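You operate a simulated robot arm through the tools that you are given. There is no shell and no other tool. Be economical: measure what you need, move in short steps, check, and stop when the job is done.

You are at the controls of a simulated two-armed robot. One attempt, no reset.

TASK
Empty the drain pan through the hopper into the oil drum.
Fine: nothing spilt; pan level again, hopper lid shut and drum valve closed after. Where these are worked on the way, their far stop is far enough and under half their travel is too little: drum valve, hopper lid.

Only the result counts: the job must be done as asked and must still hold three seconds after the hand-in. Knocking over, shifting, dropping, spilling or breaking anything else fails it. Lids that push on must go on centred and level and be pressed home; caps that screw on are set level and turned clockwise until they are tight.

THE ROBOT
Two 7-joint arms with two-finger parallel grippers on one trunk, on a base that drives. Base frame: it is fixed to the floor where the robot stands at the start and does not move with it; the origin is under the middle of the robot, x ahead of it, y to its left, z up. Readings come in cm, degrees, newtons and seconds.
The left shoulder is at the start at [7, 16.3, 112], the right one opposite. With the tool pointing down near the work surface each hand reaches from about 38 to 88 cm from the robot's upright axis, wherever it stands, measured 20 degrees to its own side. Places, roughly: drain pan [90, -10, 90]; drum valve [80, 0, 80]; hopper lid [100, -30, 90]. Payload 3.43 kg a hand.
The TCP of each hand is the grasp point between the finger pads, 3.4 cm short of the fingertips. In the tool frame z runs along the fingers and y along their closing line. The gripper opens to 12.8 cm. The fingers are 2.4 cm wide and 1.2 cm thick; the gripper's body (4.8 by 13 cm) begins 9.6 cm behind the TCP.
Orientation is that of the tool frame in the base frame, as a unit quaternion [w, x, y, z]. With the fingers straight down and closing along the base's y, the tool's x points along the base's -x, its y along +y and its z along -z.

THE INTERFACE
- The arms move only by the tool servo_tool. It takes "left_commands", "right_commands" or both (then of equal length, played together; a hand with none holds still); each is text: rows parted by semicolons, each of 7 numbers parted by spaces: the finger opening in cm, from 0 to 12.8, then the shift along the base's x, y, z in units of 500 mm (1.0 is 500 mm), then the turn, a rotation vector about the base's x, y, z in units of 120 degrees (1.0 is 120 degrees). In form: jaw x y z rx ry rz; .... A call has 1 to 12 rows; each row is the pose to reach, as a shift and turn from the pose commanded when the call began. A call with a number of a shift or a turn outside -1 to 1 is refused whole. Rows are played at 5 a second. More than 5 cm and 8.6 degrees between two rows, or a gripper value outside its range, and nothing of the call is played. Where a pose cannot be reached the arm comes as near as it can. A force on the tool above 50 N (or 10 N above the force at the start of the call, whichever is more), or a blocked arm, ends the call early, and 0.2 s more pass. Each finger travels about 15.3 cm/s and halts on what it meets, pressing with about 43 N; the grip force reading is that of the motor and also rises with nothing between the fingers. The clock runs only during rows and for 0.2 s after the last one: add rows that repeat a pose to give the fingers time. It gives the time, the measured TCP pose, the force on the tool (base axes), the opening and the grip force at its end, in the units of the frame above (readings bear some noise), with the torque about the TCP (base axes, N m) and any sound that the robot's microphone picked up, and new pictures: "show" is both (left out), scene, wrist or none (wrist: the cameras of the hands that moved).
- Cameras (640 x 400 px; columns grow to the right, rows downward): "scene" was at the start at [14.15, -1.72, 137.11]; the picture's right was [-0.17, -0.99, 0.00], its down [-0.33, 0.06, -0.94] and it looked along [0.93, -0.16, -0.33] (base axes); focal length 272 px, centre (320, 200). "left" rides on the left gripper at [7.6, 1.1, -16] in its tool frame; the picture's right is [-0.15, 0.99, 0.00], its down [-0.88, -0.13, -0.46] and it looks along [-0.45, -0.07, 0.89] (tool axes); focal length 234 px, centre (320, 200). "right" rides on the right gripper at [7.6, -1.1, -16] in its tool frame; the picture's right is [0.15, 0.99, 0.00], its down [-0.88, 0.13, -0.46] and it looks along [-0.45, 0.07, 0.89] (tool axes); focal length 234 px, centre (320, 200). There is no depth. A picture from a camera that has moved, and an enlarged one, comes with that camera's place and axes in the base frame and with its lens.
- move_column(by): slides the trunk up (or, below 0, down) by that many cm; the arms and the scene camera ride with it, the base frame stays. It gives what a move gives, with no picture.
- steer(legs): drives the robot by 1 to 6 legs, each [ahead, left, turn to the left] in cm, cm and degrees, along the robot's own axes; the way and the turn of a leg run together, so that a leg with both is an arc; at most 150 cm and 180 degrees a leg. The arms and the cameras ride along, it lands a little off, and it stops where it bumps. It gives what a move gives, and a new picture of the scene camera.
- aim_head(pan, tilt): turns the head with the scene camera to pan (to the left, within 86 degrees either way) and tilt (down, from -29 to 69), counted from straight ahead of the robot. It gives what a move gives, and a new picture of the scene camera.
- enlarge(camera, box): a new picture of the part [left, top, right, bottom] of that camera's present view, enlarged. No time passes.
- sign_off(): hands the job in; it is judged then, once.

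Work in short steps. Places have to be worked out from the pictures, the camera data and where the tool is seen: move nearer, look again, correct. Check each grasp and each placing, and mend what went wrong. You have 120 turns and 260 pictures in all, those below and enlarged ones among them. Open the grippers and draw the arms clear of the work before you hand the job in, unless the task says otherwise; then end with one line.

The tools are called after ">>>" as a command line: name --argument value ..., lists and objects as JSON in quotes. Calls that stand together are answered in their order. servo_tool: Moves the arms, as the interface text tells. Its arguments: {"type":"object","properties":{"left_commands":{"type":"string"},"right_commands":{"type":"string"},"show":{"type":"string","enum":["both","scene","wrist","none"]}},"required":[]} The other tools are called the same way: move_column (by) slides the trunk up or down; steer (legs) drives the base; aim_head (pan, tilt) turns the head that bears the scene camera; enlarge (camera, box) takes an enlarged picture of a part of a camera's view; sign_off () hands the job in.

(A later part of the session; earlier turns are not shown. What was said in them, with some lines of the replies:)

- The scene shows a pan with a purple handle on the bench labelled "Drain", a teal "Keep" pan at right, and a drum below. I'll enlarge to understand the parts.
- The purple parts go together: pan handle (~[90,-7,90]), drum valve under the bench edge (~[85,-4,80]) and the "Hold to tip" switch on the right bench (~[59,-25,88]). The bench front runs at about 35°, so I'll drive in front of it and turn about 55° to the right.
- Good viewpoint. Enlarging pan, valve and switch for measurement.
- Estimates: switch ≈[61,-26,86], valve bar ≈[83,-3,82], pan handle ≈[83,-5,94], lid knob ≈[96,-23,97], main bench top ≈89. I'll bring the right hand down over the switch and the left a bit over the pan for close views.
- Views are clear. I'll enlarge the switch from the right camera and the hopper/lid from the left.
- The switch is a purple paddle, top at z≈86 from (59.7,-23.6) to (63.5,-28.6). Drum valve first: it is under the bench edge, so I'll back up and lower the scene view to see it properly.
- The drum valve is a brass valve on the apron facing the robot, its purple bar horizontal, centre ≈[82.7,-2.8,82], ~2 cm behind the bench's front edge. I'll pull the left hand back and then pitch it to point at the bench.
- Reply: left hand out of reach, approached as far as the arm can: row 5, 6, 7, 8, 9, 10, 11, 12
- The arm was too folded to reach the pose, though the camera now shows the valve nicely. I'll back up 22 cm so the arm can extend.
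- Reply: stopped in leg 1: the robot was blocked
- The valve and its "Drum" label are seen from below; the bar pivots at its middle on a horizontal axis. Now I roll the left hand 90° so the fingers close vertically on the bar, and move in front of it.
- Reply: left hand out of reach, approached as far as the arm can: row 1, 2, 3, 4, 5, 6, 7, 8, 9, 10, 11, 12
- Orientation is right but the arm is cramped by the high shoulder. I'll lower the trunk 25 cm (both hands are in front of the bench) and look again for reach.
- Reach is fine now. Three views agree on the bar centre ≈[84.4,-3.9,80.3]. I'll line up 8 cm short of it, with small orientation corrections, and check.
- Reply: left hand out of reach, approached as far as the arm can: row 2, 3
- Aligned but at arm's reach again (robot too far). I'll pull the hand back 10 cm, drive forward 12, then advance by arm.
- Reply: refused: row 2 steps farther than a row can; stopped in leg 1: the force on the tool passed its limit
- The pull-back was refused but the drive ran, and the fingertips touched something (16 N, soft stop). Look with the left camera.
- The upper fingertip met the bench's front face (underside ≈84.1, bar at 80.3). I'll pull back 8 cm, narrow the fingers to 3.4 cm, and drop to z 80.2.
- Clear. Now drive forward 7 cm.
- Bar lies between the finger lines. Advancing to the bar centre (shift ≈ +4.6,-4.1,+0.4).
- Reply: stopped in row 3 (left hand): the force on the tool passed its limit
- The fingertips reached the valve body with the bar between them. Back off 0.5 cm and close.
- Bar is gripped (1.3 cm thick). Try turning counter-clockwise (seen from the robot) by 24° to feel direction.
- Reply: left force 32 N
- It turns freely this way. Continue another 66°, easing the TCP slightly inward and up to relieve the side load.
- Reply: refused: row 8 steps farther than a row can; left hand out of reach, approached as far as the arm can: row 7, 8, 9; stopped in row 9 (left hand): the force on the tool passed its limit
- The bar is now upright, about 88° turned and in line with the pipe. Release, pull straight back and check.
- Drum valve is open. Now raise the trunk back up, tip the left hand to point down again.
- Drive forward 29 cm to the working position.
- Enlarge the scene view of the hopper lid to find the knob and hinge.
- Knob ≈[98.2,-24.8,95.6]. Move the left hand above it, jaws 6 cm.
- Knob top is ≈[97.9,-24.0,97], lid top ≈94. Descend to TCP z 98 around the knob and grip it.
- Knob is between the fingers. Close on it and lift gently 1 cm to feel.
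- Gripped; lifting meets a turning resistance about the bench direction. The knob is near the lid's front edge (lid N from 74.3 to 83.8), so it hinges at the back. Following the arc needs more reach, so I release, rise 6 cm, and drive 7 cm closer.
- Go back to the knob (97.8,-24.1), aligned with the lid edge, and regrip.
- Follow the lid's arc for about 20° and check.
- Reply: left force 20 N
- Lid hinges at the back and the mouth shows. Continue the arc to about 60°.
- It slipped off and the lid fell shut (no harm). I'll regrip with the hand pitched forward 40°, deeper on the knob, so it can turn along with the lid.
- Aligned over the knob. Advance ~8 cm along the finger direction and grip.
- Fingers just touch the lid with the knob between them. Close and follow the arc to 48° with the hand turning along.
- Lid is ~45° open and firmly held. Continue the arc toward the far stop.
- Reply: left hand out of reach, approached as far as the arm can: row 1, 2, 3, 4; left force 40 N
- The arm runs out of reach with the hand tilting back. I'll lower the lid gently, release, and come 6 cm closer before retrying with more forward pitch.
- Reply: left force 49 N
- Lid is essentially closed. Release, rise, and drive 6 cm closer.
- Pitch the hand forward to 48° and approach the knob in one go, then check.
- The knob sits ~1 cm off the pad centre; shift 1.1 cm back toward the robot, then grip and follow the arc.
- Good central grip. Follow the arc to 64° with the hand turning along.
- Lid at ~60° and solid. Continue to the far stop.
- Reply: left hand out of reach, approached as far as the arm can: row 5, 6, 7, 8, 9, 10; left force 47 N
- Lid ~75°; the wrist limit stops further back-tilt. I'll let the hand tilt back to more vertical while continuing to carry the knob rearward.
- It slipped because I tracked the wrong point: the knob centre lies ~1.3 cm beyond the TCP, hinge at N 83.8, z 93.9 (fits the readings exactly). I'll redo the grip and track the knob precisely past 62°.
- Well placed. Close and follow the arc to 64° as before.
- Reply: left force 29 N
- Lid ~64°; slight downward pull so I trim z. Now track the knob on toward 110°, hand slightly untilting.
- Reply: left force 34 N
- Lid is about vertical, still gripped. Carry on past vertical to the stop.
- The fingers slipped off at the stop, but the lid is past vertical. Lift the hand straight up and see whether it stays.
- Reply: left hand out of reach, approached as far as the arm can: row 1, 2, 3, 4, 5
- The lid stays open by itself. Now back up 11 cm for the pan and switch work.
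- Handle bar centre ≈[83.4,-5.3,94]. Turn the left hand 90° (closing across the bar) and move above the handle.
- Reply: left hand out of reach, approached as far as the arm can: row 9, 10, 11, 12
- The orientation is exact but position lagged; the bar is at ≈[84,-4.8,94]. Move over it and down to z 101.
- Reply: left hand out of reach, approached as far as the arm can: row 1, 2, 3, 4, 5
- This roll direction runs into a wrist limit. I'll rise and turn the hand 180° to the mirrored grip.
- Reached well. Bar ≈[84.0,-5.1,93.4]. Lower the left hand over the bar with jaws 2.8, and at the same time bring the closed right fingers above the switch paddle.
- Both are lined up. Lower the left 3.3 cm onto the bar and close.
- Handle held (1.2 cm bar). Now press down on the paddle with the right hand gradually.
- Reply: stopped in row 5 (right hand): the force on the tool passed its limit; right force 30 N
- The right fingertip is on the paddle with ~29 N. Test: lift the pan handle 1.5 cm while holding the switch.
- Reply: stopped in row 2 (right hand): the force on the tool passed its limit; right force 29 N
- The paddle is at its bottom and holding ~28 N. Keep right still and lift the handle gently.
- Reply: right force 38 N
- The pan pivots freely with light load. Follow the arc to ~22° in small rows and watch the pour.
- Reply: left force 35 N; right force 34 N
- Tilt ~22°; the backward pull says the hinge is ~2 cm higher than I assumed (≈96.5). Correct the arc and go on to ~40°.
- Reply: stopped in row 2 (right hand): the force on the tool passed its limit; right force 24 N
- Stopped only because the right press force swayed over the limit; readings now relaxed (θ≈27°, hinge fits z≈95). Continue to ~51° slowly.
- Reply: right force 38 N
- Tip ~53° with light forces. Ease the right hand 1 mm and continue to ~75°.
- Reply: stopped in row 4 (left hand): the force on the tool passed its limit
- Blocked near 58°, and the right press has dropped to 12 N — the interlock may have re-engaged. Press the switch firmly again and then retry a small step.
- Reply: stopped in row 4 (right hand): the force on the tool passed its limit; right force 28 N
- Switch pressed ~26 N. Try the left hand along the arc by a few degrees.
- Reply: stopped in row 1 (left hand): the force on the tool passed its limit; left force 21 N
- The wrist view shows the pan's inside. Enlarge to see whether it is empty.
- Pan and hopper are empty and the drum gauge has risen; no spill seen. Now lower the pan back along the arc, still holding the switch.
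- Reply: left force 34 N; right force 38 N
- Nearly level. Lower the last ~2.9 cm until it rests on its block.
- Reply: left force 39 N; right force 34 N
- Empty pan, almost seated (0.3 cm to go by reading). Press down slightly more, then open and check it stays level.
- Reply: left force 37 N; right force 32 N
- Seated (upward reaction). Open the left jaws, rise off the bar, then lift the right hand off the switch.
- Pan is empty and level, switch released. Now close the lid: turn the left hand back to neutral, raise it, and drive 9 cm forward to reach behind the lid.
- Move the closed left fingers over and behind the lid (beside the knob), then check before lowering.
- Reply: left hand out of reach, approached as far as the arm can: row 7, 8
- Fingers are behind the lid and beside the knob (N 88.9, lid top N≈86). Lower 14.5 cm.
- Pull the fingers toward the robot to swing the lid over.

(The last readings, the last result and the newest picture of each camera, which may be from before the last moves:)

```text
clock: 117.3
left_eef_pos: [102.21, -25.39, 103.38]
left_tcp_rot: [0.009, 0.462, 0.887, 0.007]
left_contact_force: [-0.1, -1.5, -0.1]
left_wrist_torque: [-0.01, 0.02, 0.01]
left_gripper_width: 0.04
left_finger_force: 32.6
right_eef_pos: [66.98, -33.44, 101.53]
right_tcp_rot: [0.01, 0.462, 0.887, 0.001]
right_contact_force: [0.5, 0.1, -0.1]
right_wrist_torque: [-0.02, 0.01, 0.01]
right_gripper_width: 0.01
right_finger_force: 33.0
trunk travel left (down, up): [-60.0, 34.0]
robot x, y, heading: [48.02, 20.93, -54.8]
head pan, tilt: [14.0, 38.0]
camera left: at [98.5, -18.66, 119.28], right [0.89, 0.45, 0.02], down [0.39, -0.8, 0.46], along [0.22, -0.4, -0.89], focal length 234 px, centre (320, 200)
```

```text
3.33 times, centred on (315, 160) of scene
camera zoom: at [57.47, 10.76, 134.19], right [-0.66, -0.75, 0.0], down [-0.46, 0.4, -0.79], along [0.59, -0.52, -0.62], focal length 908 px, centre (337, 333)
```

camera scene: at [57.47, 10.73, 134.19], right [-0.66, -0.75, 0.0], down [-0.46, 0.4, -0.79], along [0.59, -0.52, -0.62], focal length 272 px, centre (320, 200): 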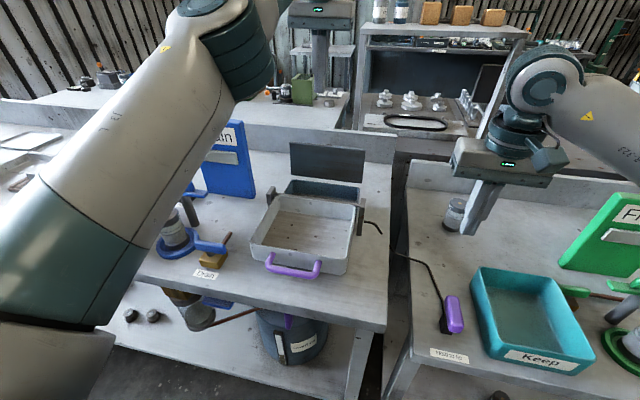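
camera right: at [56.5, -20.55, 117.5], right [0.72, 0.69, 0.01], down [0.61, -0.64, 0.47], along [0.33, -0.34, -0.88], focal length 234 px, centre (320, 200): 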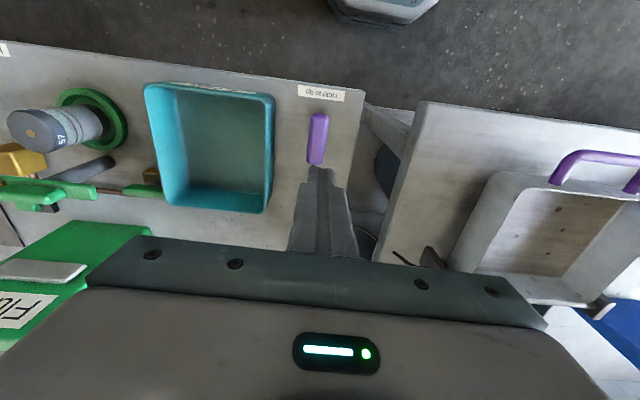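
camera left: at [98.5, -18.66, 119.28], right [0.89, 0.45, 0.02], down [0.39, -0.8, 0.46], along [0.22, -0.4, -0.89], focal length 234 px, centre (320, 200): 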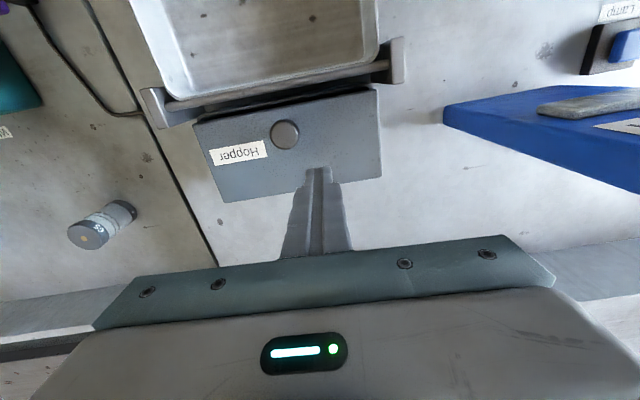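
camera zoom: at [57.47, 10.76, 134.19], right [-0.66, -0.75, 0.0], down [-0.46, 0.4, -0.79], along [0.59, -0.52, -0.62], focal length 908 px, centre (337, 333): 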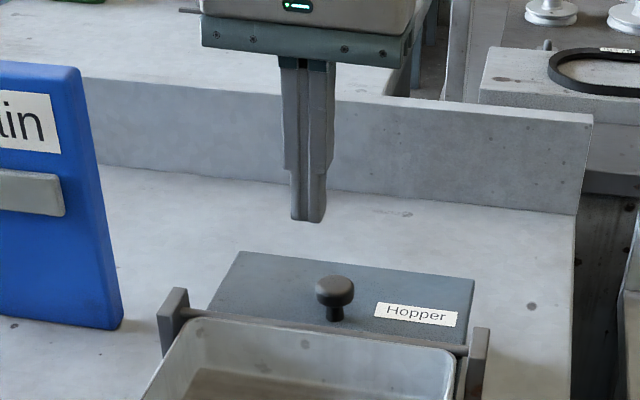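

Lid is shut. Now to the drum valve: raise the left hand and back up 39 cm to the earlier valve-turning position.

>>> servo_tool --left_commands "4 -0.01 0.01 0.08 0 0 0; 4 -0.02 0.02 0.16 0 0 0; 4 -0.03 0.04 0.24 0 0 0; 4 -0.04 0.06 0.3 0 0 0" --right_commands "4 0 0 0.05 0 0 0; 4 0 0 0.1 0 0 0; 4 0 0 0.12 0 0 0; 4 0 0 0.12 0 0 0" --show "none"

>>> steer --legs '[[-39, 0, 0]]'

```text
clock: 118.3
left_eef_pos: [100.12, -22.69, 118.73]
left_tcp_rot: [0.01, 0.463, 0.886, 0.007]
left_contact_force: [0.2, -0.1, -0.3]
left_wrist_torque: [-0.01, -0.03, -0.03]
left_gripper_width: 4.0
left_finger_force: 0.2
right_eef_pos: [67.01, -33.51, 107.7]
right_tcp_rot: [0.009, 0.461, 0.887, 0.001]
right_contact_force: [-0.3, -1.1, 0.7]
right_wrist_torque: [0.02, -0.01, 0.01]
right_gripper_width: 3.97
right_finger_force: 0.1
trunk travel left (down, up): [-60.0, 34.0]
robot x, y, heading: [48.23, 20.97, -55.1]
head pan, tilt: [14.0, 38.0]
```

```text
clock: 120.7
left_eef_pos: [77.54, 8.92, 118.68]
left_tcp_rot: [0.009, 0.466, 0.885, 0.007]
left_contact_force: [0.2, 0.3, 0.5]
left_wrist_torque: [0.01, -0.02, 0.0]
left_gripper_width: 4.0
left_finger_force: 0.1
right_eef_pos: [44.34, -1.61, 107.56]
right_tcp_rot: [0.009, 0.466, 0.885, 0.001]
right_contact_force: [-0.9, 0.3, -0.3]
right_wrist_torque: [-0.01, -0.01, -0.02]
right_gripper_width: 4.02
right_finger_force: 0.0
trunk travel left (down, up): [-60.0, 34.0]
robot x, y, heading: [26.01, 52.53, -55.9]
head pan, tilt: [14.0, 38.0]
camera scene: at [35.16, 42.76, 134.19], right [-0.66, -0.75, 0.0], down [-0.46, 0.41, -0.79], along [0.59, -0.52, -0.62], focal length 272 px, centre (320, 200)
```

scene: 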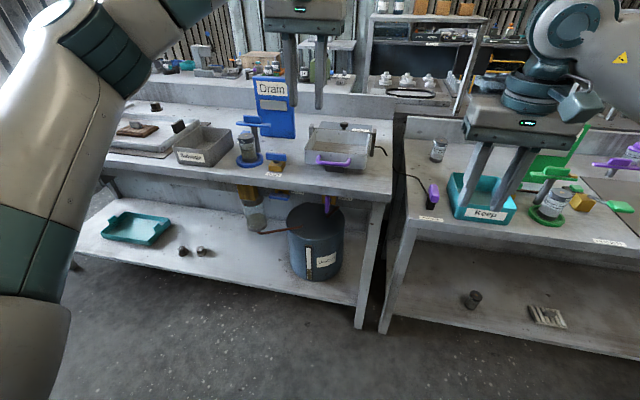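

Same spot as before. Pitch the left hand to point at the bench and then lower the trunk 37 cm.

>>> servo_tool --left_commands "4 -0.005 0 0 -0.055 -0.039 0; 4 -0.01 0 0 -0.111 -0.079 0; 4 -0.015 0 0 -0.166 -0.118 0; 4 -0.02 0 0 -0.222 -0.158 0; 4 -0.024 0 -0.002 -0.277 -0.197 0; 4 -0.028 0 -0.004 -0.333 -0.237 0; 4 -0.032 0 -0.006 -0.389 -0.276 0; 4 -0.036 0 -0.007 -0.444 -0.316 0; 4 -0.04 0 -0.008 -0.5 -0.355 0; 4 -0.044 -0.001 -0.009 -0.555 -0.395 0; 4 -0.048 -0.002 -0.01 -0.611 -0.434 0; 4 -0.048 -0.002 -0.01 -0.611 -0.434 0" --show "none"

>>> move_column --by -37

>>> enlarge --camera "left" --box '[220, 40, 440, 220]'

```text
clock: 123.3
left_eef_pos: [74.98, 8.91, 118.2]
left_tcp_rot: [0.637, 0.321, 0.625, -0.316]
left_contact_force: [-0.2, 0.8, 0.2]
left_wrist_torque: [-0.04, -0.01, -0.08]
left_gripper_width: 3.98
left_finger_force: 0.1
right_eef_pos: [44.19, -1.57, 107.69]
right_tcp_rot: [0.009, 0.466, 0.885, 0.0]
right_contact_force: [0.5, 0.3, -0.2]
right_wrist_torque: [-0.07, 0.04, -0.04]
right_gripper_width: 3.98
right_finger_force: 0.1
trunk travel left (down, up): [-60.0, 34.0]
robot x, y, heading: [25.62, 52.45, -55.6]
head pan, tilt: [14.0, 38.0]
```

```text
clock: 126.9
left_eef_pos: [75.09, 8.84, 81.11]
left_tcp_rot: [0.638, 0.322, 0.626, -0.314]
left_contact_force: [-0.6, -0.7, -0.6]
left_wrist_torque: [-0.04, -0.01, 0.01]
left_gripper_width: 3.99
left_finger_force: 0.1
right_eef_pos: [44.23, -1.76, 70.67]
right_tcp_rot: [0.009, 0.466, 0.885, 0.001]
right_contact_force: [0.3, -0.7, -0.3]
right_wrist_torque: [-0.01, 0.02, -0.02]
right_gripper_width: 3.98
right_finger_force: 0.1
trunk travel left (down, up): [-23.0, 71.0]
robot x, y, heading: [25.79, 52.51, -55.5]
head pan, tilt: [14.0, 38.0]
```

```text
2.22 times, centred on (330, 130) of left
camera zoom: at [66.67, 22.29, 73.42], right [0.79, 0.59, 0.16], down [-0.39, 0.29, 0.87], along [0.47, -0.76, 0.46], focal length 520 px, centre (298, 356)
```

zoom: 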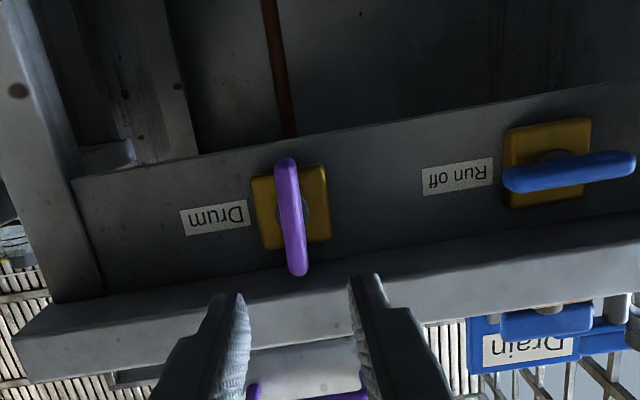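

Bar is upright and centred between the fingers. Advance ~14 cm and grip it.

>>> servo_tool --left_commands "4 0.045 -0.064 -0.003 0 0 0; 4 0.09 -0.128 -0.006 0 0 0; 4 0.13 -0.185 -0.01 0 0 0; 4 0.16 -0.227 -0.01 0 0 0; 4 0.16 -0.227 -0.01 0 0 0; 0 0.16 -0.227 -0.01 0 0 0; 0 0.16 -0.227 -0.01 0 0 0; 0 0.16 -0.227 -0.01 0 0 0" --show "wrist"

```text
clock: 128.7
left_eef_pos: [83.11, -2.33, 80.9]
left_tcp_rot: [0.637, 0.321, 0.629, -0.31]
left_contact_force: [5.8, 0.2, 2.4]
left_wrist_torque: [0.7, 0.49, -1.06]
left_gripper_width: 1.3
left_finger_force: 44.9
left hand out of reach, approached as far as the arm can: row 4
right_eef_pos: [44.37, -1.68, 70.6]
right_tcp_rot: [0.01, 0.466, 0.885, 0.0]
right_contact_force: [0.7, 0.5, -0.7]
right_wrist_torque: [0.01, 0.0, 0.03]
right_gripper_width: 3.98
right_finger_force: 0.0
trunk travel left (down, up): [-23.0, 71.0]
robot x, y, heading: [25.56, 52.24, -55.6]
head pan, tilt: [14.0, 38.0]
camera left: at [74.59, 11.02, 73.31], right [0.79, 0.6, 0.16], down [-0.39, 0.28, 0.88], along [0.48, -0.75, 0.45], focal length 234 px, centre (320, 200)
```

left: 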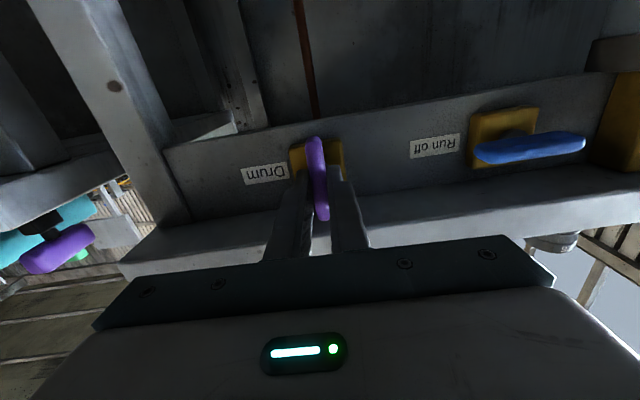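

Bar gripped. Turn it clockwise 90° back to the closed (horizontal) position.

>>> servo_tool --left_commands "0 0 0 0 0.0392 -0.055 0; 0 0 0 -0.001 0.0785 -0.11 0; 0 0 0 -0.002 0.1177 -0.165 0; 0 0 0 -0.003 0.157 -0.22 0; 0 0 0 -0.004 0.1962 -0.275 0; 0 0 0 -0.005 0.2355 -0.33 0; 0 0 0 -0.006 0.2747 -0.385 0; 0 0 0 -0.007 0.314 -0.44 0; 0 0 0 -0.008 0.3532 -0.495 0; 0 0 0 -0.008 0.3925 -0.55 0; 0 0 0 -0.008 0.4317 -0.605 0; 0 0 0 -0.008 0.4317 -0.605 0" --show "wrist"

```text
clock: 131.3
left_eef_pos: [81.92, -3.13, 80.36]
left_tcp_rot: [0.67, 0.676, 0.217, 0.219]
left_contact_force: [5.9, 22.6, -38.3]
left_wrist_torque: [-0.85, 0.31, 0.07]
left_gripper_width: 1.28
left_finger_force: 44.9
left hand out of reach, approached as far as the arm can: row 1, 2, 3, 4, 5, 6, 7, 8, 9, 10, 11, 12
right_eef_pos: [44.56, -1.71, 70.4]
right_tcp_rot: [0.009, 0.466, 0.885, 0.001]
right_contact_force: [0.6, -0.7, 0.2]
right_wrist_torque: [0.0, -0.01, 0.01]
right_gripper_width: 3.99
right_finger_force: 0.1
trunk travel left (down, up): [-23.0, 71.0]
robot x, y, heading: [26.0, 52.75, -55.7]
head pan, tilt: [14.0, 38.0]
camera left: at [78.91, 14.25, 81.73], right [-0.12, -0.09, 0.99], down [-0.98, -0.15, -0.13], along [0.16, -0.98, -0.08], focal length 234 px, centre (320, 200)
```

left: 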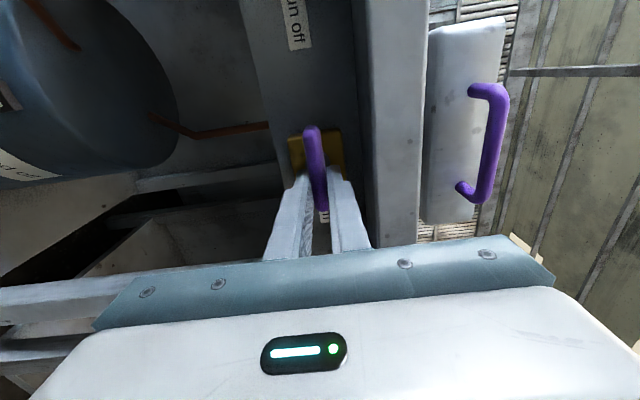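

Bar is horizontal as at the start. Release (3.2 cm) and withdraw straight back, then check.

>>> servo_tool --left_commands "3 0 0 0 0 0 0; 3.2 0 0 0 0 0 0; 3.2 0 0 0 0 0 0; 3.2 -0.04 0.057 0 0 0 0; 3.2 -0.08 0.115 0 0 0 0; 3.2 -0.12 0.17 0 0 0 0; 3.2 -0.15 0.215 0 0 0 0" --show "wrist"

>>> enlarge --camera "left" --box '[220, 60, 440, 240]'

>>> enlarge --camera "scene" --box '[240, 100, 440, 240]'

```text
clock: 132.9
left_eef_pos: [74.24, 7.65, 81.44]
left_tcp_rot: [0.681, 0.668, 0.208, 0.216]
left_contact_force: [-0.1, 0.9, -0.6]
left_wrist_torque: [0.01, 0.0, -0.02]
left_gripper_width: 3.21
left_finger_force: 0.1
right_eef_pos: [44.23, -1.68, 70.69]
right_tcp_rot: [0.01, 0.466, 0.885, 0.001]
right_contact_force: [-0.2, -0.1, 0.4]
right_wrist_torque: [-0.01, 0.01, -0.02]
right_gripper_width: 4.0
right_finger_force: 0.1
trunk travel left (down, up): [-23.0, 71.0]
robot x, y, heading: [26.34, 52.24, -55.5]
head pan, tilt: [14.0, 38.0]
camera left: at [71.44, 25.11, 82.32], right [-0.13, -0.07, 0.99], down [-0.98, -0.13, -0.14], along [0.14, -0.99, -0.05], focal length 234 px, centre (320, 200)
```

left: 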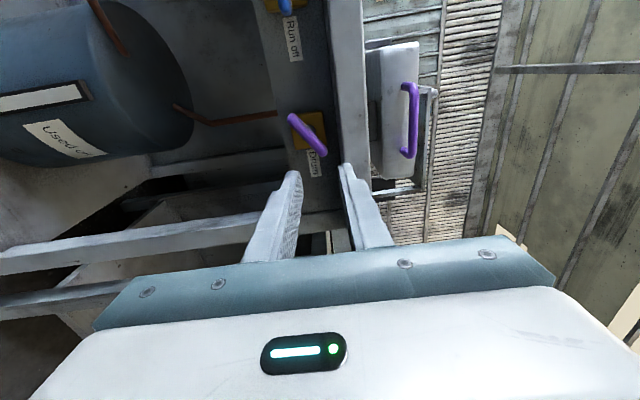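

```text
2.22 times, centred on (330, 150) of left
camera zoom: at [71.44, 25.11, 82.32], right [-0.13, -0.07, 0.99], down [-0.98, -0.13, -0.14], along [0.14, -0.99, -0.05], focal length 520 px, centre (298, 311)
```

zoom: 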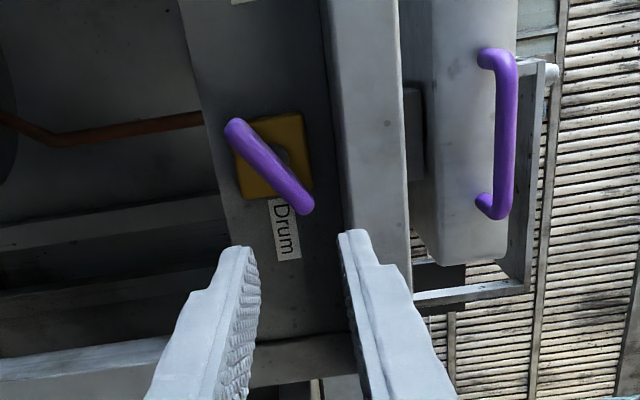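

```text
2.86 times, centred on (340, 170) of scene
camera zoom: at [35.14, 42.79, 97.2], right [-0.66, -0.75, 0.0], down [-0.46, 0.41, -0.79], along [0.59, -0.52, -0.62], focal length 778 px, centre (263, 286)
```

zoom: 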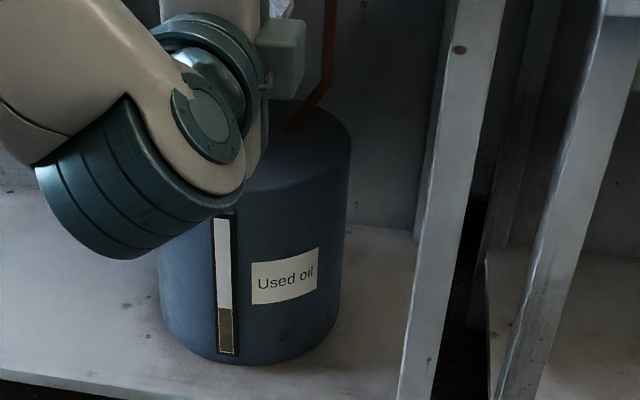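

The bar sprang about 30° back — as the jaw opened the arm jumped up 1 cm and the lower finger lifted its right end. I'll push the right end down with the upper finger instead. First line up (jaws 4 cm, in front of the right end).

>>> servo_tool --left_commands "4 0.035 -0.063 -0.008 0 0 0; 4 0.071 -0.127 -0.017 0 0 0; 4 0.071 -0.127 -0.017 0 0 0" --show "wrist"

>>> enlarge --camera "left" --box '[220, 60, 440, 240]'

```text
clock: 133.7
left_eef_pos: [77.98, 1.15, 80.54]
left_tcp_rot: [0.68, 0.668, 0.211, 0.217]
left_contact_force: [-0.1, 0.9, -0.4]
left_wrist_torque: [0.0, 0.01, 0.0]
left_gripper_width: 3.99
left_finger_force: 0.1
right_eef_pos: [44.31, -1.6, 70.58]
right_tcp_rot: [0.009, 0.467, 0.884, 0.001]
right_contact_force: [0.0, 1.0, -0.3]
right_wrist_torque: [0.0, 0.01, 0.0]
right_gripper_width: 3.99
right_finger_force: 0.0
trunk travel left (down, up): [-23.0, 71.0]
robot x, y, heading: [26.18, 52.69, -55.8]
head pan, tilt: [14.0, 38.0]
camera left: at [75.0, 18.59, 81.45], right [-0.13, -0.07, 0.99], down [-0.98, -0.13, -0.14], along [0.14, -0.99, -0.05], focal length 234 px, centre (320, 200)
```

left: 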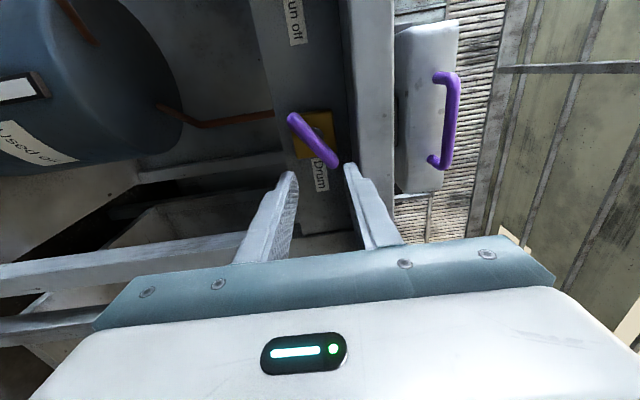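

```text
2.22 times, centred on (330, 150) of left
camera zoom: at [75.0, 18.59, 81.45], right [-0.13, -0.07, 0.99], down [-0.98, -0.13, -0.14], along [0.14, -0.99, -0.05], focal length 520 px, centre (298, 311)
```

zoom: 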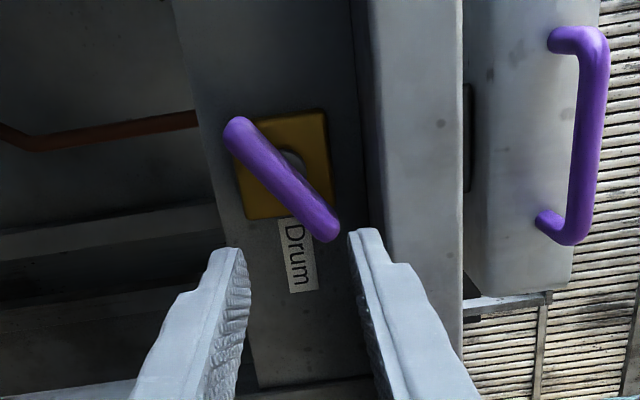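

Too little headroom above the right end. Better: push the left end up from below with closed fingers, where there is room. Move below the left end (L 68.9, z 76).

>>> servo_tool --left_commands "0 0.02 0.03 -0.05 0 0 0; 0 0.072 0.058 -0.09 0 0 0; 0 0.072 0.058 -0.09 0 0 0; 0 0.106 0.01 -0.09 0 0 0; 0 0.14 -0.037 -0.09 0 0 0; 0 0.14 -0.037 -0.09 0 0 0" --show "wrist"

>>> enlarge --camera "left" --box '[220, 60, 440, 240]'

```text
clock: 135.1
left_eef_pos: [81.92, -2.65, 78.63]
left_tcp_rot: [0.666, 0.676, 0.223, 0.224]
left_contact_force: [-4.7, -2.6, -6.7]
left_wrist_torque: [0.04, 0.07, -0.05]
left_gripper_width: 0.04
left_finger_force: 32.7
left hand out of reach, approached as far as the arm can: row 1, 2, 3, 4, 5, 6
right_eef_pos: [44.27, -1.73, 70.54]
right_tcp_rot: [0.008, 0.466, 0.885, 0.001]
right_contact_force: [-0.4, 0.6, -0.1]
right_wrist_torque: [-0.02, -0.01, -0.02]
right_gripper_width: 3.98
right_finger_force: 0.1
trunk travel left (down, up): [-23.0, 71.0]
robot x, y, heading: [25.88, 52.39, -55.4]
head pan, tilt: [14.0, 38.0]
camera left: at [78.42, 14.68, 80.04], right [-0.11, -0.1, 0.99], down [-0.98, -0.16, -0.13], along [0.17, -0.98, -0.08], focal length 234 px, centre (320, 200)
```

left: 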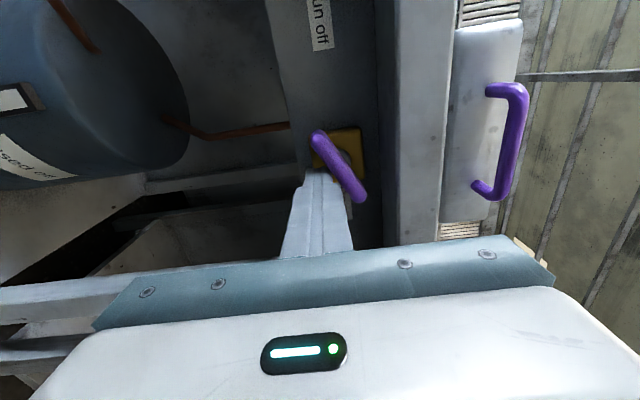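

```text
2.22 times, centred on (330, 150) of left
camera zoom: at [78.42, 14.68, 80.04], right [-0.11, -0.1, 0.99], down [-0.98, -0.16, -0.13], along [0.17, -0.98, -0.08], focal length 520 px, centre (298, 311)
```

zoom: 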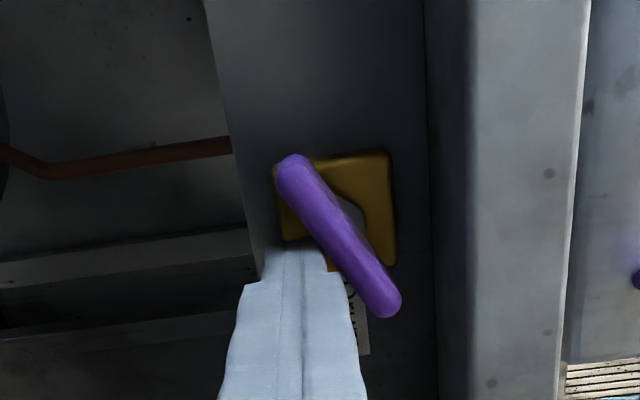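

The arm can't reach that far left/low from here. Withdraw, lower the trunk 12 cm more, and shift the base 5 cm left.

>>> servo_tool --left_commands "0 -0.04 0.057 -0.01 0 0 0; 0 -0.08 0.115 -0.01 0 0 0; 0 -0.12 0.17 -0.01 0 0 0" --show "none"

>>> move_column --by -12

>>> steer --legs '[[0, 5, 1]]'

```text
clock: 135.9
left_eef_pos: [75.34, 6.02, 78.49]
left_tcp_rot: [0.679, 0.669, 0.212, 0.217]
left_contact_force: [0.7, 0.2, 0.5]
left_wrist_torque: [-0.01, -0.04, -0.05]
left_gripper_width: 0.0
left_finger_force: 33.0
left hand out of reach, approached as far as the arm can: row 1, 2, 3
right_eef_pos: [44.32, -1.73, 70.62]
right_tcp_rot: [0.008, 0.465, 0.885, 0.001]
right_contact_force: [0.1, 0.5, -0.8]
right_wrist_torque: [-0.01, 0.02, 0.0]
right_gripper_width: 3.98
right_finger_force: 0.1
trunk travel left (down, up): [-23.0, 71.0]
robot x, y, heading: [25.88, 52.8, -55.4]
head pan, tilt: [14.0, 38.0]
```

```text
clock: 137.4
left_eef_pos: [75.34, 5.79, 66.35]
left_tcp_rot: [0.678, 0.669, 0.213, 0.217]
left_contact_force: [1.1, -0.2, 0.5]
left_wrist_torque: [-0.02, -0.02, -0.03]
left_gripper_width: 0.0
left_finger_force: 32.9
right_eef_pos: [44.28, -1.63, 58.63]
right_tcp_rot: [0.01, 0.467, 0.884, 0.0]
right_contact_force: [1.0, -0.3, 0.3]
right_wrist_torque: [0.01, -0.01, 0.03]
right_gripper_width: 3.97
right_finger_force: 0.2
trunk travel left (down, up): [-11.0, 83.0]
robot x, y, heading: [25.59, 52.71, -55.6]
head pan, tilt: [14.0, 38.0]
```

```text
clock: 138.3
left_eef_pos: [80.36, 9.73, 66.48]
left_tcp_rot: [0.676, 0.667, 0.218, 0.223]
left_contact_force: [0.7, -0.2, -0.5]
left_wrist_torque: [-0.01, 0.0, -0.01]
left_gripper_width: 0.0
left_finger_force: 32.7
right_eef_pos: [49.52, 1.66, 58.65]
right_tcp_rot: [0.009, 0.458, 0.889, 0.001]
right_contact_force: [0.4, -0.4, 0.0]
right_wrist_torque: [0.01, 0.03, -0.06]
right_gripper_width: 3.99
right_finger_force: 0.1
trunk travel left (down, up): [-11.0, 83.0]
robot x, y, heading: [30.58, 55.65, -54.5]
head pan, tilt: [14.0, 38.0]
camera scene: at [39.6, 45.92, 85.19], right [-0.65, -0.76, 0.0], down [-0.47, 0.4, -0.79], along [0.6, -0.51, -0.62], focal length 272 px, centre (320, 200)
```

scene: 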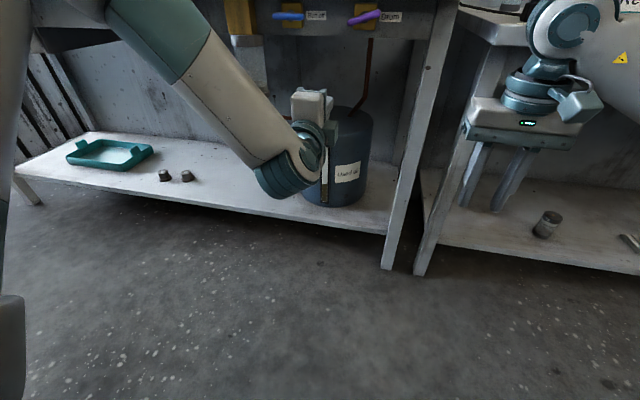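

Now the valve is directly visible (right end up). Bring the closed fingers below the bar's left end.

>>> servo_tool --left_commands "0 0.01 -0.03 0.06 0 0 0; 0 0.018 -0.08 0.12 0 0 0; 0 0.025 -0.115 0.18 0 0 0; 0 0.06 -0.163 0.18 0 0 0; 0 0.093 -0.21 0.18 0 0 0; 0 0.093 -0.21 0.18 0 0 0" --show "wrist"

>>> enlarge --camera "scene" --box '[280, 0, 440, 100]'

```text
clock: 139.8
left_eef_pos: [85.38, -0.56, 75.45]
left_tcp_rot: [0.676, 0.668, 0.219, 0.224]
left_contact_force: [-0.3, -1.0, -0.9]
left_wrist_torque: [-0.01, 0.02, -0.01]
left_gripper_width: 0.0
left_finger_force: 32.5
right_eef_pos: [49.56, 1.68, 58.63]
right_tcp_rot: [0.009, 0.457, 0.889, 0.001]
right_contact_force: [0.5, 0.4, -0.1]
right_wrist_torque: [-0.03, 0.03, 0.02]
right_gripper_width: 3.97
right_finger_force: 0.1
trunk travel left (down, up): [-11.0, 83.0]
robot x, y, heading: [30.38, 55.52, -54.8]
head pan, tilt: [14.0, 38.0]
camera left: at [81.97, 16.73, 76.41], right [-0.13, -0.08, 0.99], down [-0.98, -0.16, -0.14], along [0.17, -0.98, -0.06], focal length 234 px, centre (320, 200)
```

left: 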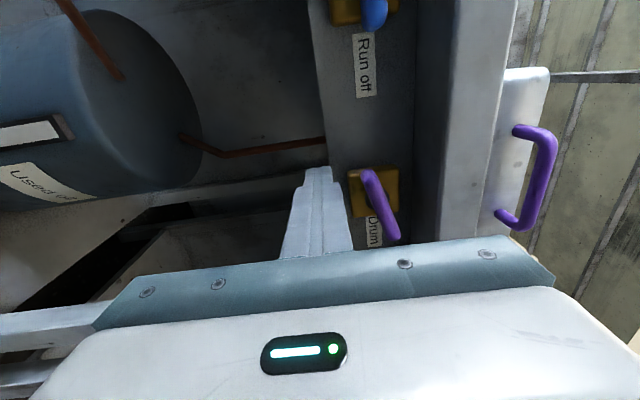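

```text
4.00 times, centred on (360, 50) of scene
camera zoom: at [39.59, 45.91, 85.19], right [-0.65, -0.76, 0.0], down [-0.47, 0.4, -0.79], along [0.6, -0.51, -0.62], focal length 1090 px, centre (160, 800)
```

zoom: 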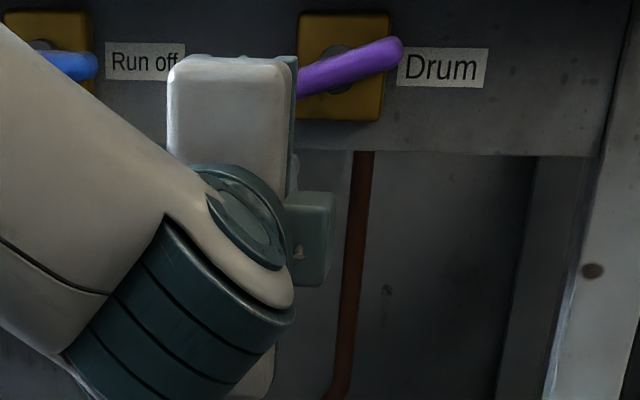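

In place under the bar's left end (bar now tilted ~22°). Push up until the stop.

>>> servo_tool --left_commands "0 0 0 0.03 0 0 0; 0 0 0 0.045 0 0 0; 0 0 0 0.055 0 0 0; 0 0 0 0.063 0 0 0; 0 0 0 0.07 0 0 0; 0 0 0 0.076 0 0 0" --show "wrist"

>>> enlarge --camera "scene" --box '[280, 0, 440, 100]'

```text
clock: 141.2
left_eef_pos: [85.16, -0.64, 78.7]
left_tcp_rot: [0.672, 0.671, 0.22, 0.222]
left_contact_force: [-7.0, 18.9, -25.2]
left_wrist_torque: [0.42, 0.18, 0.04]
left_gripper_width: 0.0
left_finger_force: 32.7
right_eef_pos: [49.58, 1.67, 58.52]
right_tcp_rot: [0.009, 0.458, 0.889, 0.002]
right_contact_force: [0.2, 0.3, 0.1]
right_wrist_torque: [-0.01, 0.02, 0.0]
right_gripper_width: 3.99
right_finger_force: 0.1
trunk travel left (down, up): [-11.0, 83.0]
robot x, y, heading: [30.3, 55.58, -54.4]
head pan, tilt: [14.0, 38.0]
camera left: at [81.8, 16.68, 79.84], right [-0.12, -0.09, 0.99], down [-0.98, -0.16, -0.14], along [0.17, -0.98, -0.06], focal length 234 px, centre (320, 200)
```

left: 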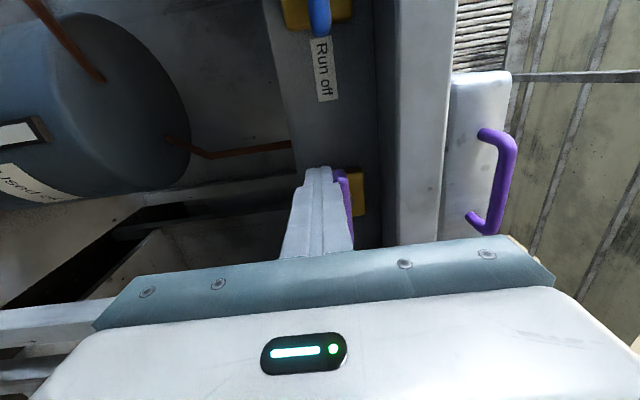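

```text
4.00 times, centred on (360, 50) of scene
camera zoom: at [39.67, 45.93, 85.13], right [-0.65, -0.76, 0.0], down [-0.47, 0.4, -0.79], along [0.6, -0.51, -0.62], focal length 1090 px, centre (160, 800)
```

zoom: 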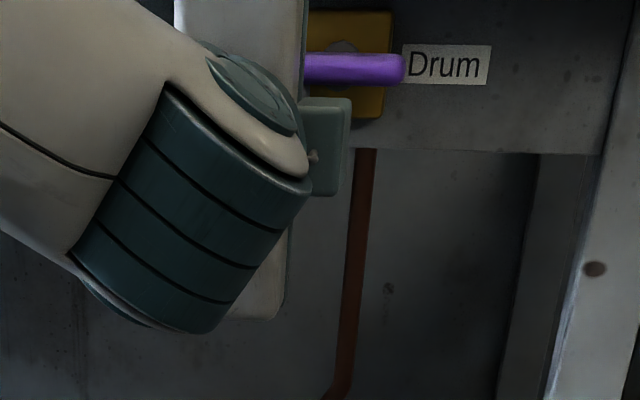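

The bar is level again. Press a little more to make sure it's on the stop, then drop and withdraw.

>>> servo_tool --left_commands "0 0 0 0.008 0 0 0; 0 0 0 0.014 0 0 0; 0 0 0 0.02 0 0 0" --show "none"

>>> servo_tool --left_commands "0 0 0 -0.04 0 0 0; 0 0 0 -0.08 0 0 0; 0 -0.04 0.057 -0.08 0 0 0; 0 -0.08 0.115 -0.08 0 0 0; 0 -0.12 0.17 -0.08 0 0 0; 0 -0.16 0.228 -0.08 0 0 0" --show "wrist"

>>> enlarge --camera "scene" --box '[260, 0, 440, 110]'

```text
clock: 141.6
left_eef_pos: [85.09, -0.72, 78.77]
left_tcp_rot: [0.67, 0.673, 0.22, 0.223]
left_contact_force: [2.2, 0.8, -6.8]
left_wrist_torque: [0.04, 0.07, 0.06]
left_gripper_width: 0.0
left_finger_force: 33.4
right_eef_pos: [49.61, 1.62, 58.63]
right_tcp_rot: [0.009, 0.457, 0.889, 0.001]
right_contact_force: [-0.3, 0.4, 0.0]
right_wrist_torque: [0.03, -0.01, -0.01]
right_gripper_width: 3.99
right_finger_force: 0.1
trunk travel left (down, up): [-11.0, 83.0]
robot x, y, heading: [30.03, 55.69, -54.4]
head pan, tilt: [14.0, 38.0]
stopped in row 2 (left hand): the force on the tool passed its limit (the readings are from after the stop); the commanded pose is now the measured one
```

```text
clock: 143.0
left_eef_pos: [77.1, 10.82, 74.88]
left_tcp_rot: [0.672, 0.672, 0.219, 0.223]
left_contact_force: [-0.7, 0.1, -1.0]
left_wrist_torque: [0.01, 0.0, 0.0]
left_gripper_width: 0.02
left_finger_force: 32.6
right_eef_pos: [49.46, 1.74, 58.68]
right_tcp_rot: [0.009, 0.458, 0.889, 0.001]
right_contact_force: [0.5, -0.3, -1.1]
right_wrist_torque: [0.0, 0.01, 0.02]
right_gripper_width: 4.0
right_finger_force: 0.1
trunk travel left (down, up): [-11.0, 83.0]
robot x, y, heading: [29.67, 55.91, -54.5]
head pan, tilt: [14.0, 38.0]
camera left: at [73.74, 28.19, 76.07], right [-0.12, -0.09, 0.99], down [-0.98, -0.16, -0.14], along [0.17, -0.98, -0.07], focal length 234 px, centre (320, 200)
```

left: 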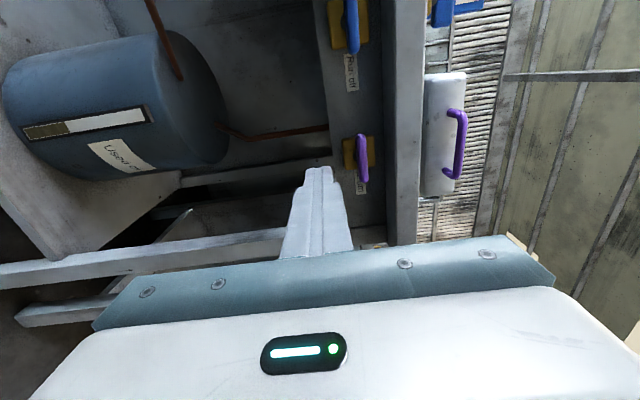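

```text
3.56 times, centred on (350, 55) of scene
camera zoom: at [39.57, 45.97, 85.19], right [-0.65, -0.76, 0.0], down [-0.47, 0.4, -0.79], along [0.6, -0.51, -0.62], focal length 969 px, centre (213, 716)
```

zoom: 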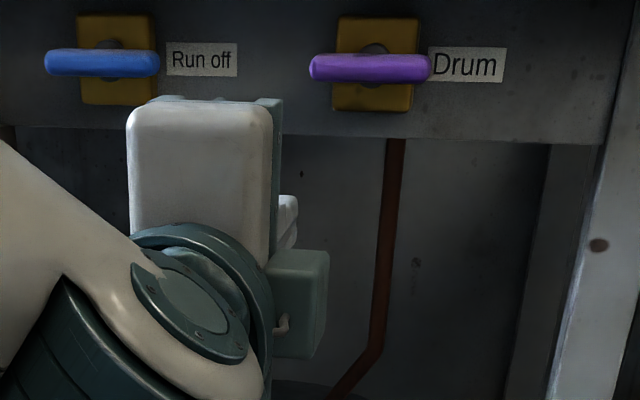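

Drum valve is level, on its stop, matching the closed one beside it. Back off 10 cm, open grippers, raise the trunk and take a final look at pan and lid.

>>> steer --legs '[[-4, 0, 0]]'

>>> move_column --by 45

>>> servo_tool --left_commands "12 0 0 0 0 0 0; 12 0 0 0 0 0 0; 12 0 0 0 0 0 0; 12 0 0 0 0 0 0" --right_commands "12 0 0 0 0 0 0; 12 0 0 0 0 0 0; 12 0 0 0 0 0 0; 12 0 0 0 0 0 0" --show "scene"

>>> enlarge --camera "scene" --box '[220, 90, 460, 300]'

```text
clock: 143.8
left_eef_pos: [74.86, 14.08, 74.98]
left_tcp_rot: [0.672, 0.672, 0.218, 0.222]
left_contact_force: [-0.8, 0.2, -0.4]
left_wrist_torque: [0.0, 0.0, -0.01]
left_gripper_width: 0.01
left_finger_force: 33.3
right_eef_pos: [47.35, 4.89, 58.68]
right_tcp_rot: [0.009, 0.458, 0.889, 0.001]
right_contact_force: [0.1, 0.8, 0.5]
right_wrist_torque: [0.02, 0.03, -0.01]
right_gripper_width: 3.96
right_finger_force: 0.1
trunk travel left (down, up): [-11.0, 83.0]
robot x, y, heading: [27.74, 59.06, -54.5]
head pan, tilt: [14.0, 38.0]
camera scene: at [37.28, 49.18, 85.2], right [-0.65, -0.76, 0.0], down [-0.47, 0.4, -0.79], along [0.6, -0.51, -0.62], focal length 272 px, centre (320, 200)
```

scene: 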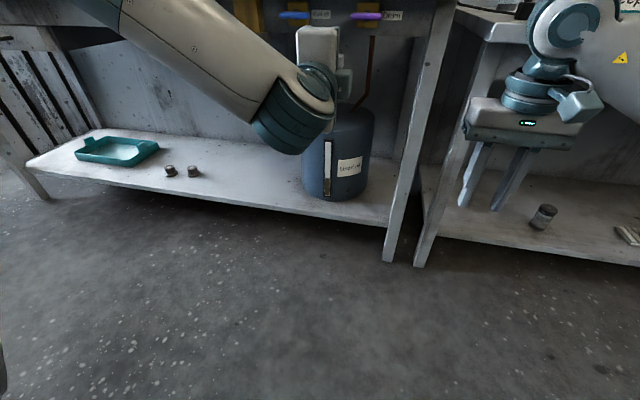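

```text
refused: 45 is not a number from -40 to 40
```

```text
clock: 144.8
left_eef_pos: [74.87, 13.94, 74.91]
left_tcp_rot: [0.671, 0.672, 0.22, 0.223]
left_contact_force: [0.8, 0.1, 1.4]
left_wrist_torque: [0.02, 0.01, -0.01]
left_gripper_width: 12.02
left_finger_force: 0.1
right_eef_pos: [47.44, 4.86, 58.57]
right_tcp_rot: [0.009, 0.458, 0.889, 0.001]
right_contact_force: [0.7, 0.7, -1.0]
right_wrist_torque: [-0.01, 0.02, 0.01]
right_gripper_width: 11.99
right_finger_force: 0.1
trunk travel left (down, up): [-11.0, 83.0]
robot x, y, heading: [27.67, 59.06, -54.6]
head pan, tilt: [14.0, 38.0]
camera scene: at [37.29, 49.16, 85.19], right [-0.65, -0.76, 0.0], down [-0.47, 0.4, -0.79], along [0.6, -0.51, -0.62], focal length 272 px, centre (320, 200)
```

scene: 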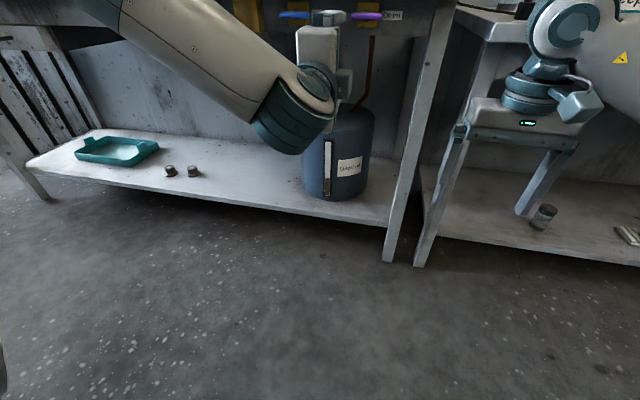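

```text
1.90 times, centred on (340, 195) of scene
camera zoom: at [37.29, 49.16, 85.19], right [-0.65, -0.76, 0.0], down [-0.47, 0.4, -0.79], along [0.6, -0.51, -0.62], focal length 519 px, centre (282, 210)
```

zoom: 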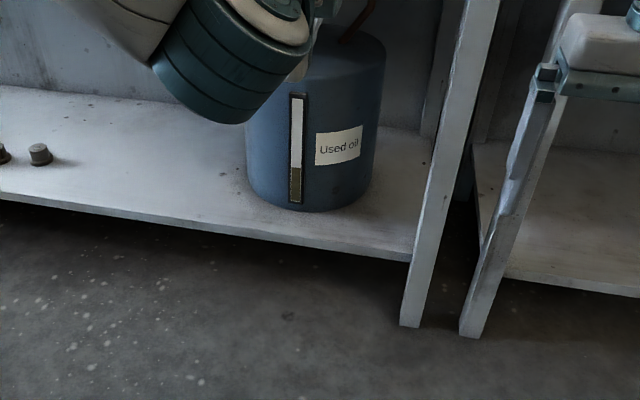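

Raise the trunk 40 cm for the final look at the bench top.

>>> move_column --by 40

>>> aim_head --pan 10 --tilt 30

>>> enlarge --camera "scene" --box '[200, 110, 440, 310]'

```text
clock: 148.7
left_eef_pos: [74.71, 14.09, 114.85]
left_tcp_rot: [0.672, 0.671, 0.219, 0.223]
left_contact_force: [-0.5, 0.0, -0.1]
left_wrist_torque: [-0.01, 0.01, 0.02]
left_gripper_width: 12.01
left_finger_force: 0.0
right_eef_pos: [47.25, 4.91, 98.58]
right_tcp_rot: [0.009, 0.458, 0.889, 0.001]
right_contact_force: [0.1, 0.3, 0.6]
right_wrist_torque: [-0.01, -0.01, 0.0]
right_gripper_width: 12.01
right_finger_force: 0.1
trunk travel left (down, up): [-51.0, 43.0]
robot x, y, heading: [28.08, 59.05, -54.7]
head pan, tilt: [14.0, 38.0]
```

```text
clock: 149.4
left_eef_pos: [74.83, 13.94, 114.94]
left_tcp_rot: [0.672, 0.672, 0.219, 0.223]
left_contact_force: [0.2, 0.1, -0.3]
left_wrist_torque: [0.01, -0.02, -0.02]
left_gripper_width: 12.01
left_finger_force: 0.0
right_eef_pos: [47.31, 4.97, 98.47]
right_tcp_rot: [0.01, 0.458, 0.889, 0.002]
right_contact_force: [0.2, -0.8, -0.2]
right_wrist_torque: [0.01, 0.01, -0.04]
right_gripper_width: 12.0
right_finger_force: 0.0
trunk travel left (down, up): [-51.0, 43.0]
robot x, y, heading: [27.7, 59.01, -54.3]
head pan, tilt: [10.0, 30.0]
camera scene: at [37.19, 48.43, 126.42], right [-0.7, -0.71, 0.0], down [-0.36, 0.35, -0.87], along [0.62, -0.61, -0.5], focal length 272 px, centre (320, 200)
```

scene: 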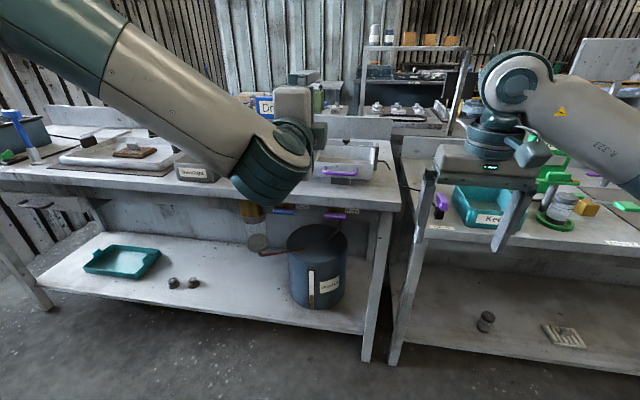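

```text
2.00 times, centred on (320, 210) of scene
camera zoom: at [37.19, 48.43, 126.42], right [-0.7, -0.71, 0.0], down [-0.36, 0.35, -0.87], along [0.62, -0.61, -0.5], focal length 545 px, centre (320, 180)
```

zoom: 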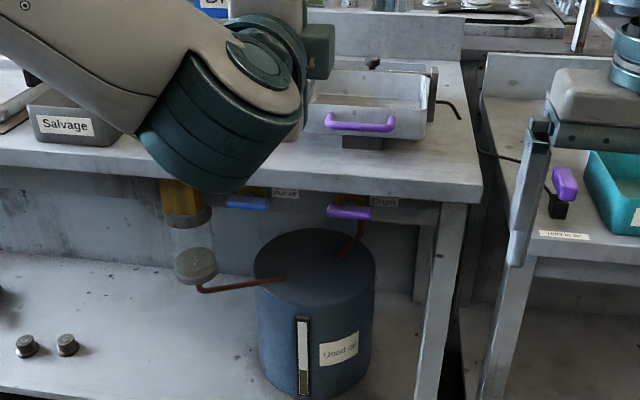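

The pan is level and empty, the lid is shut, the valve is closed, nothing is spilt, and both arms are clear with open grippers. Handing in.

>>> sign_off

```text
The job is handed in.
```

I emptied the drain pan through the hopper into the drum. At hand-in the pan was level, the hopper lid shut, the drum valve closed, and no spill was visible.
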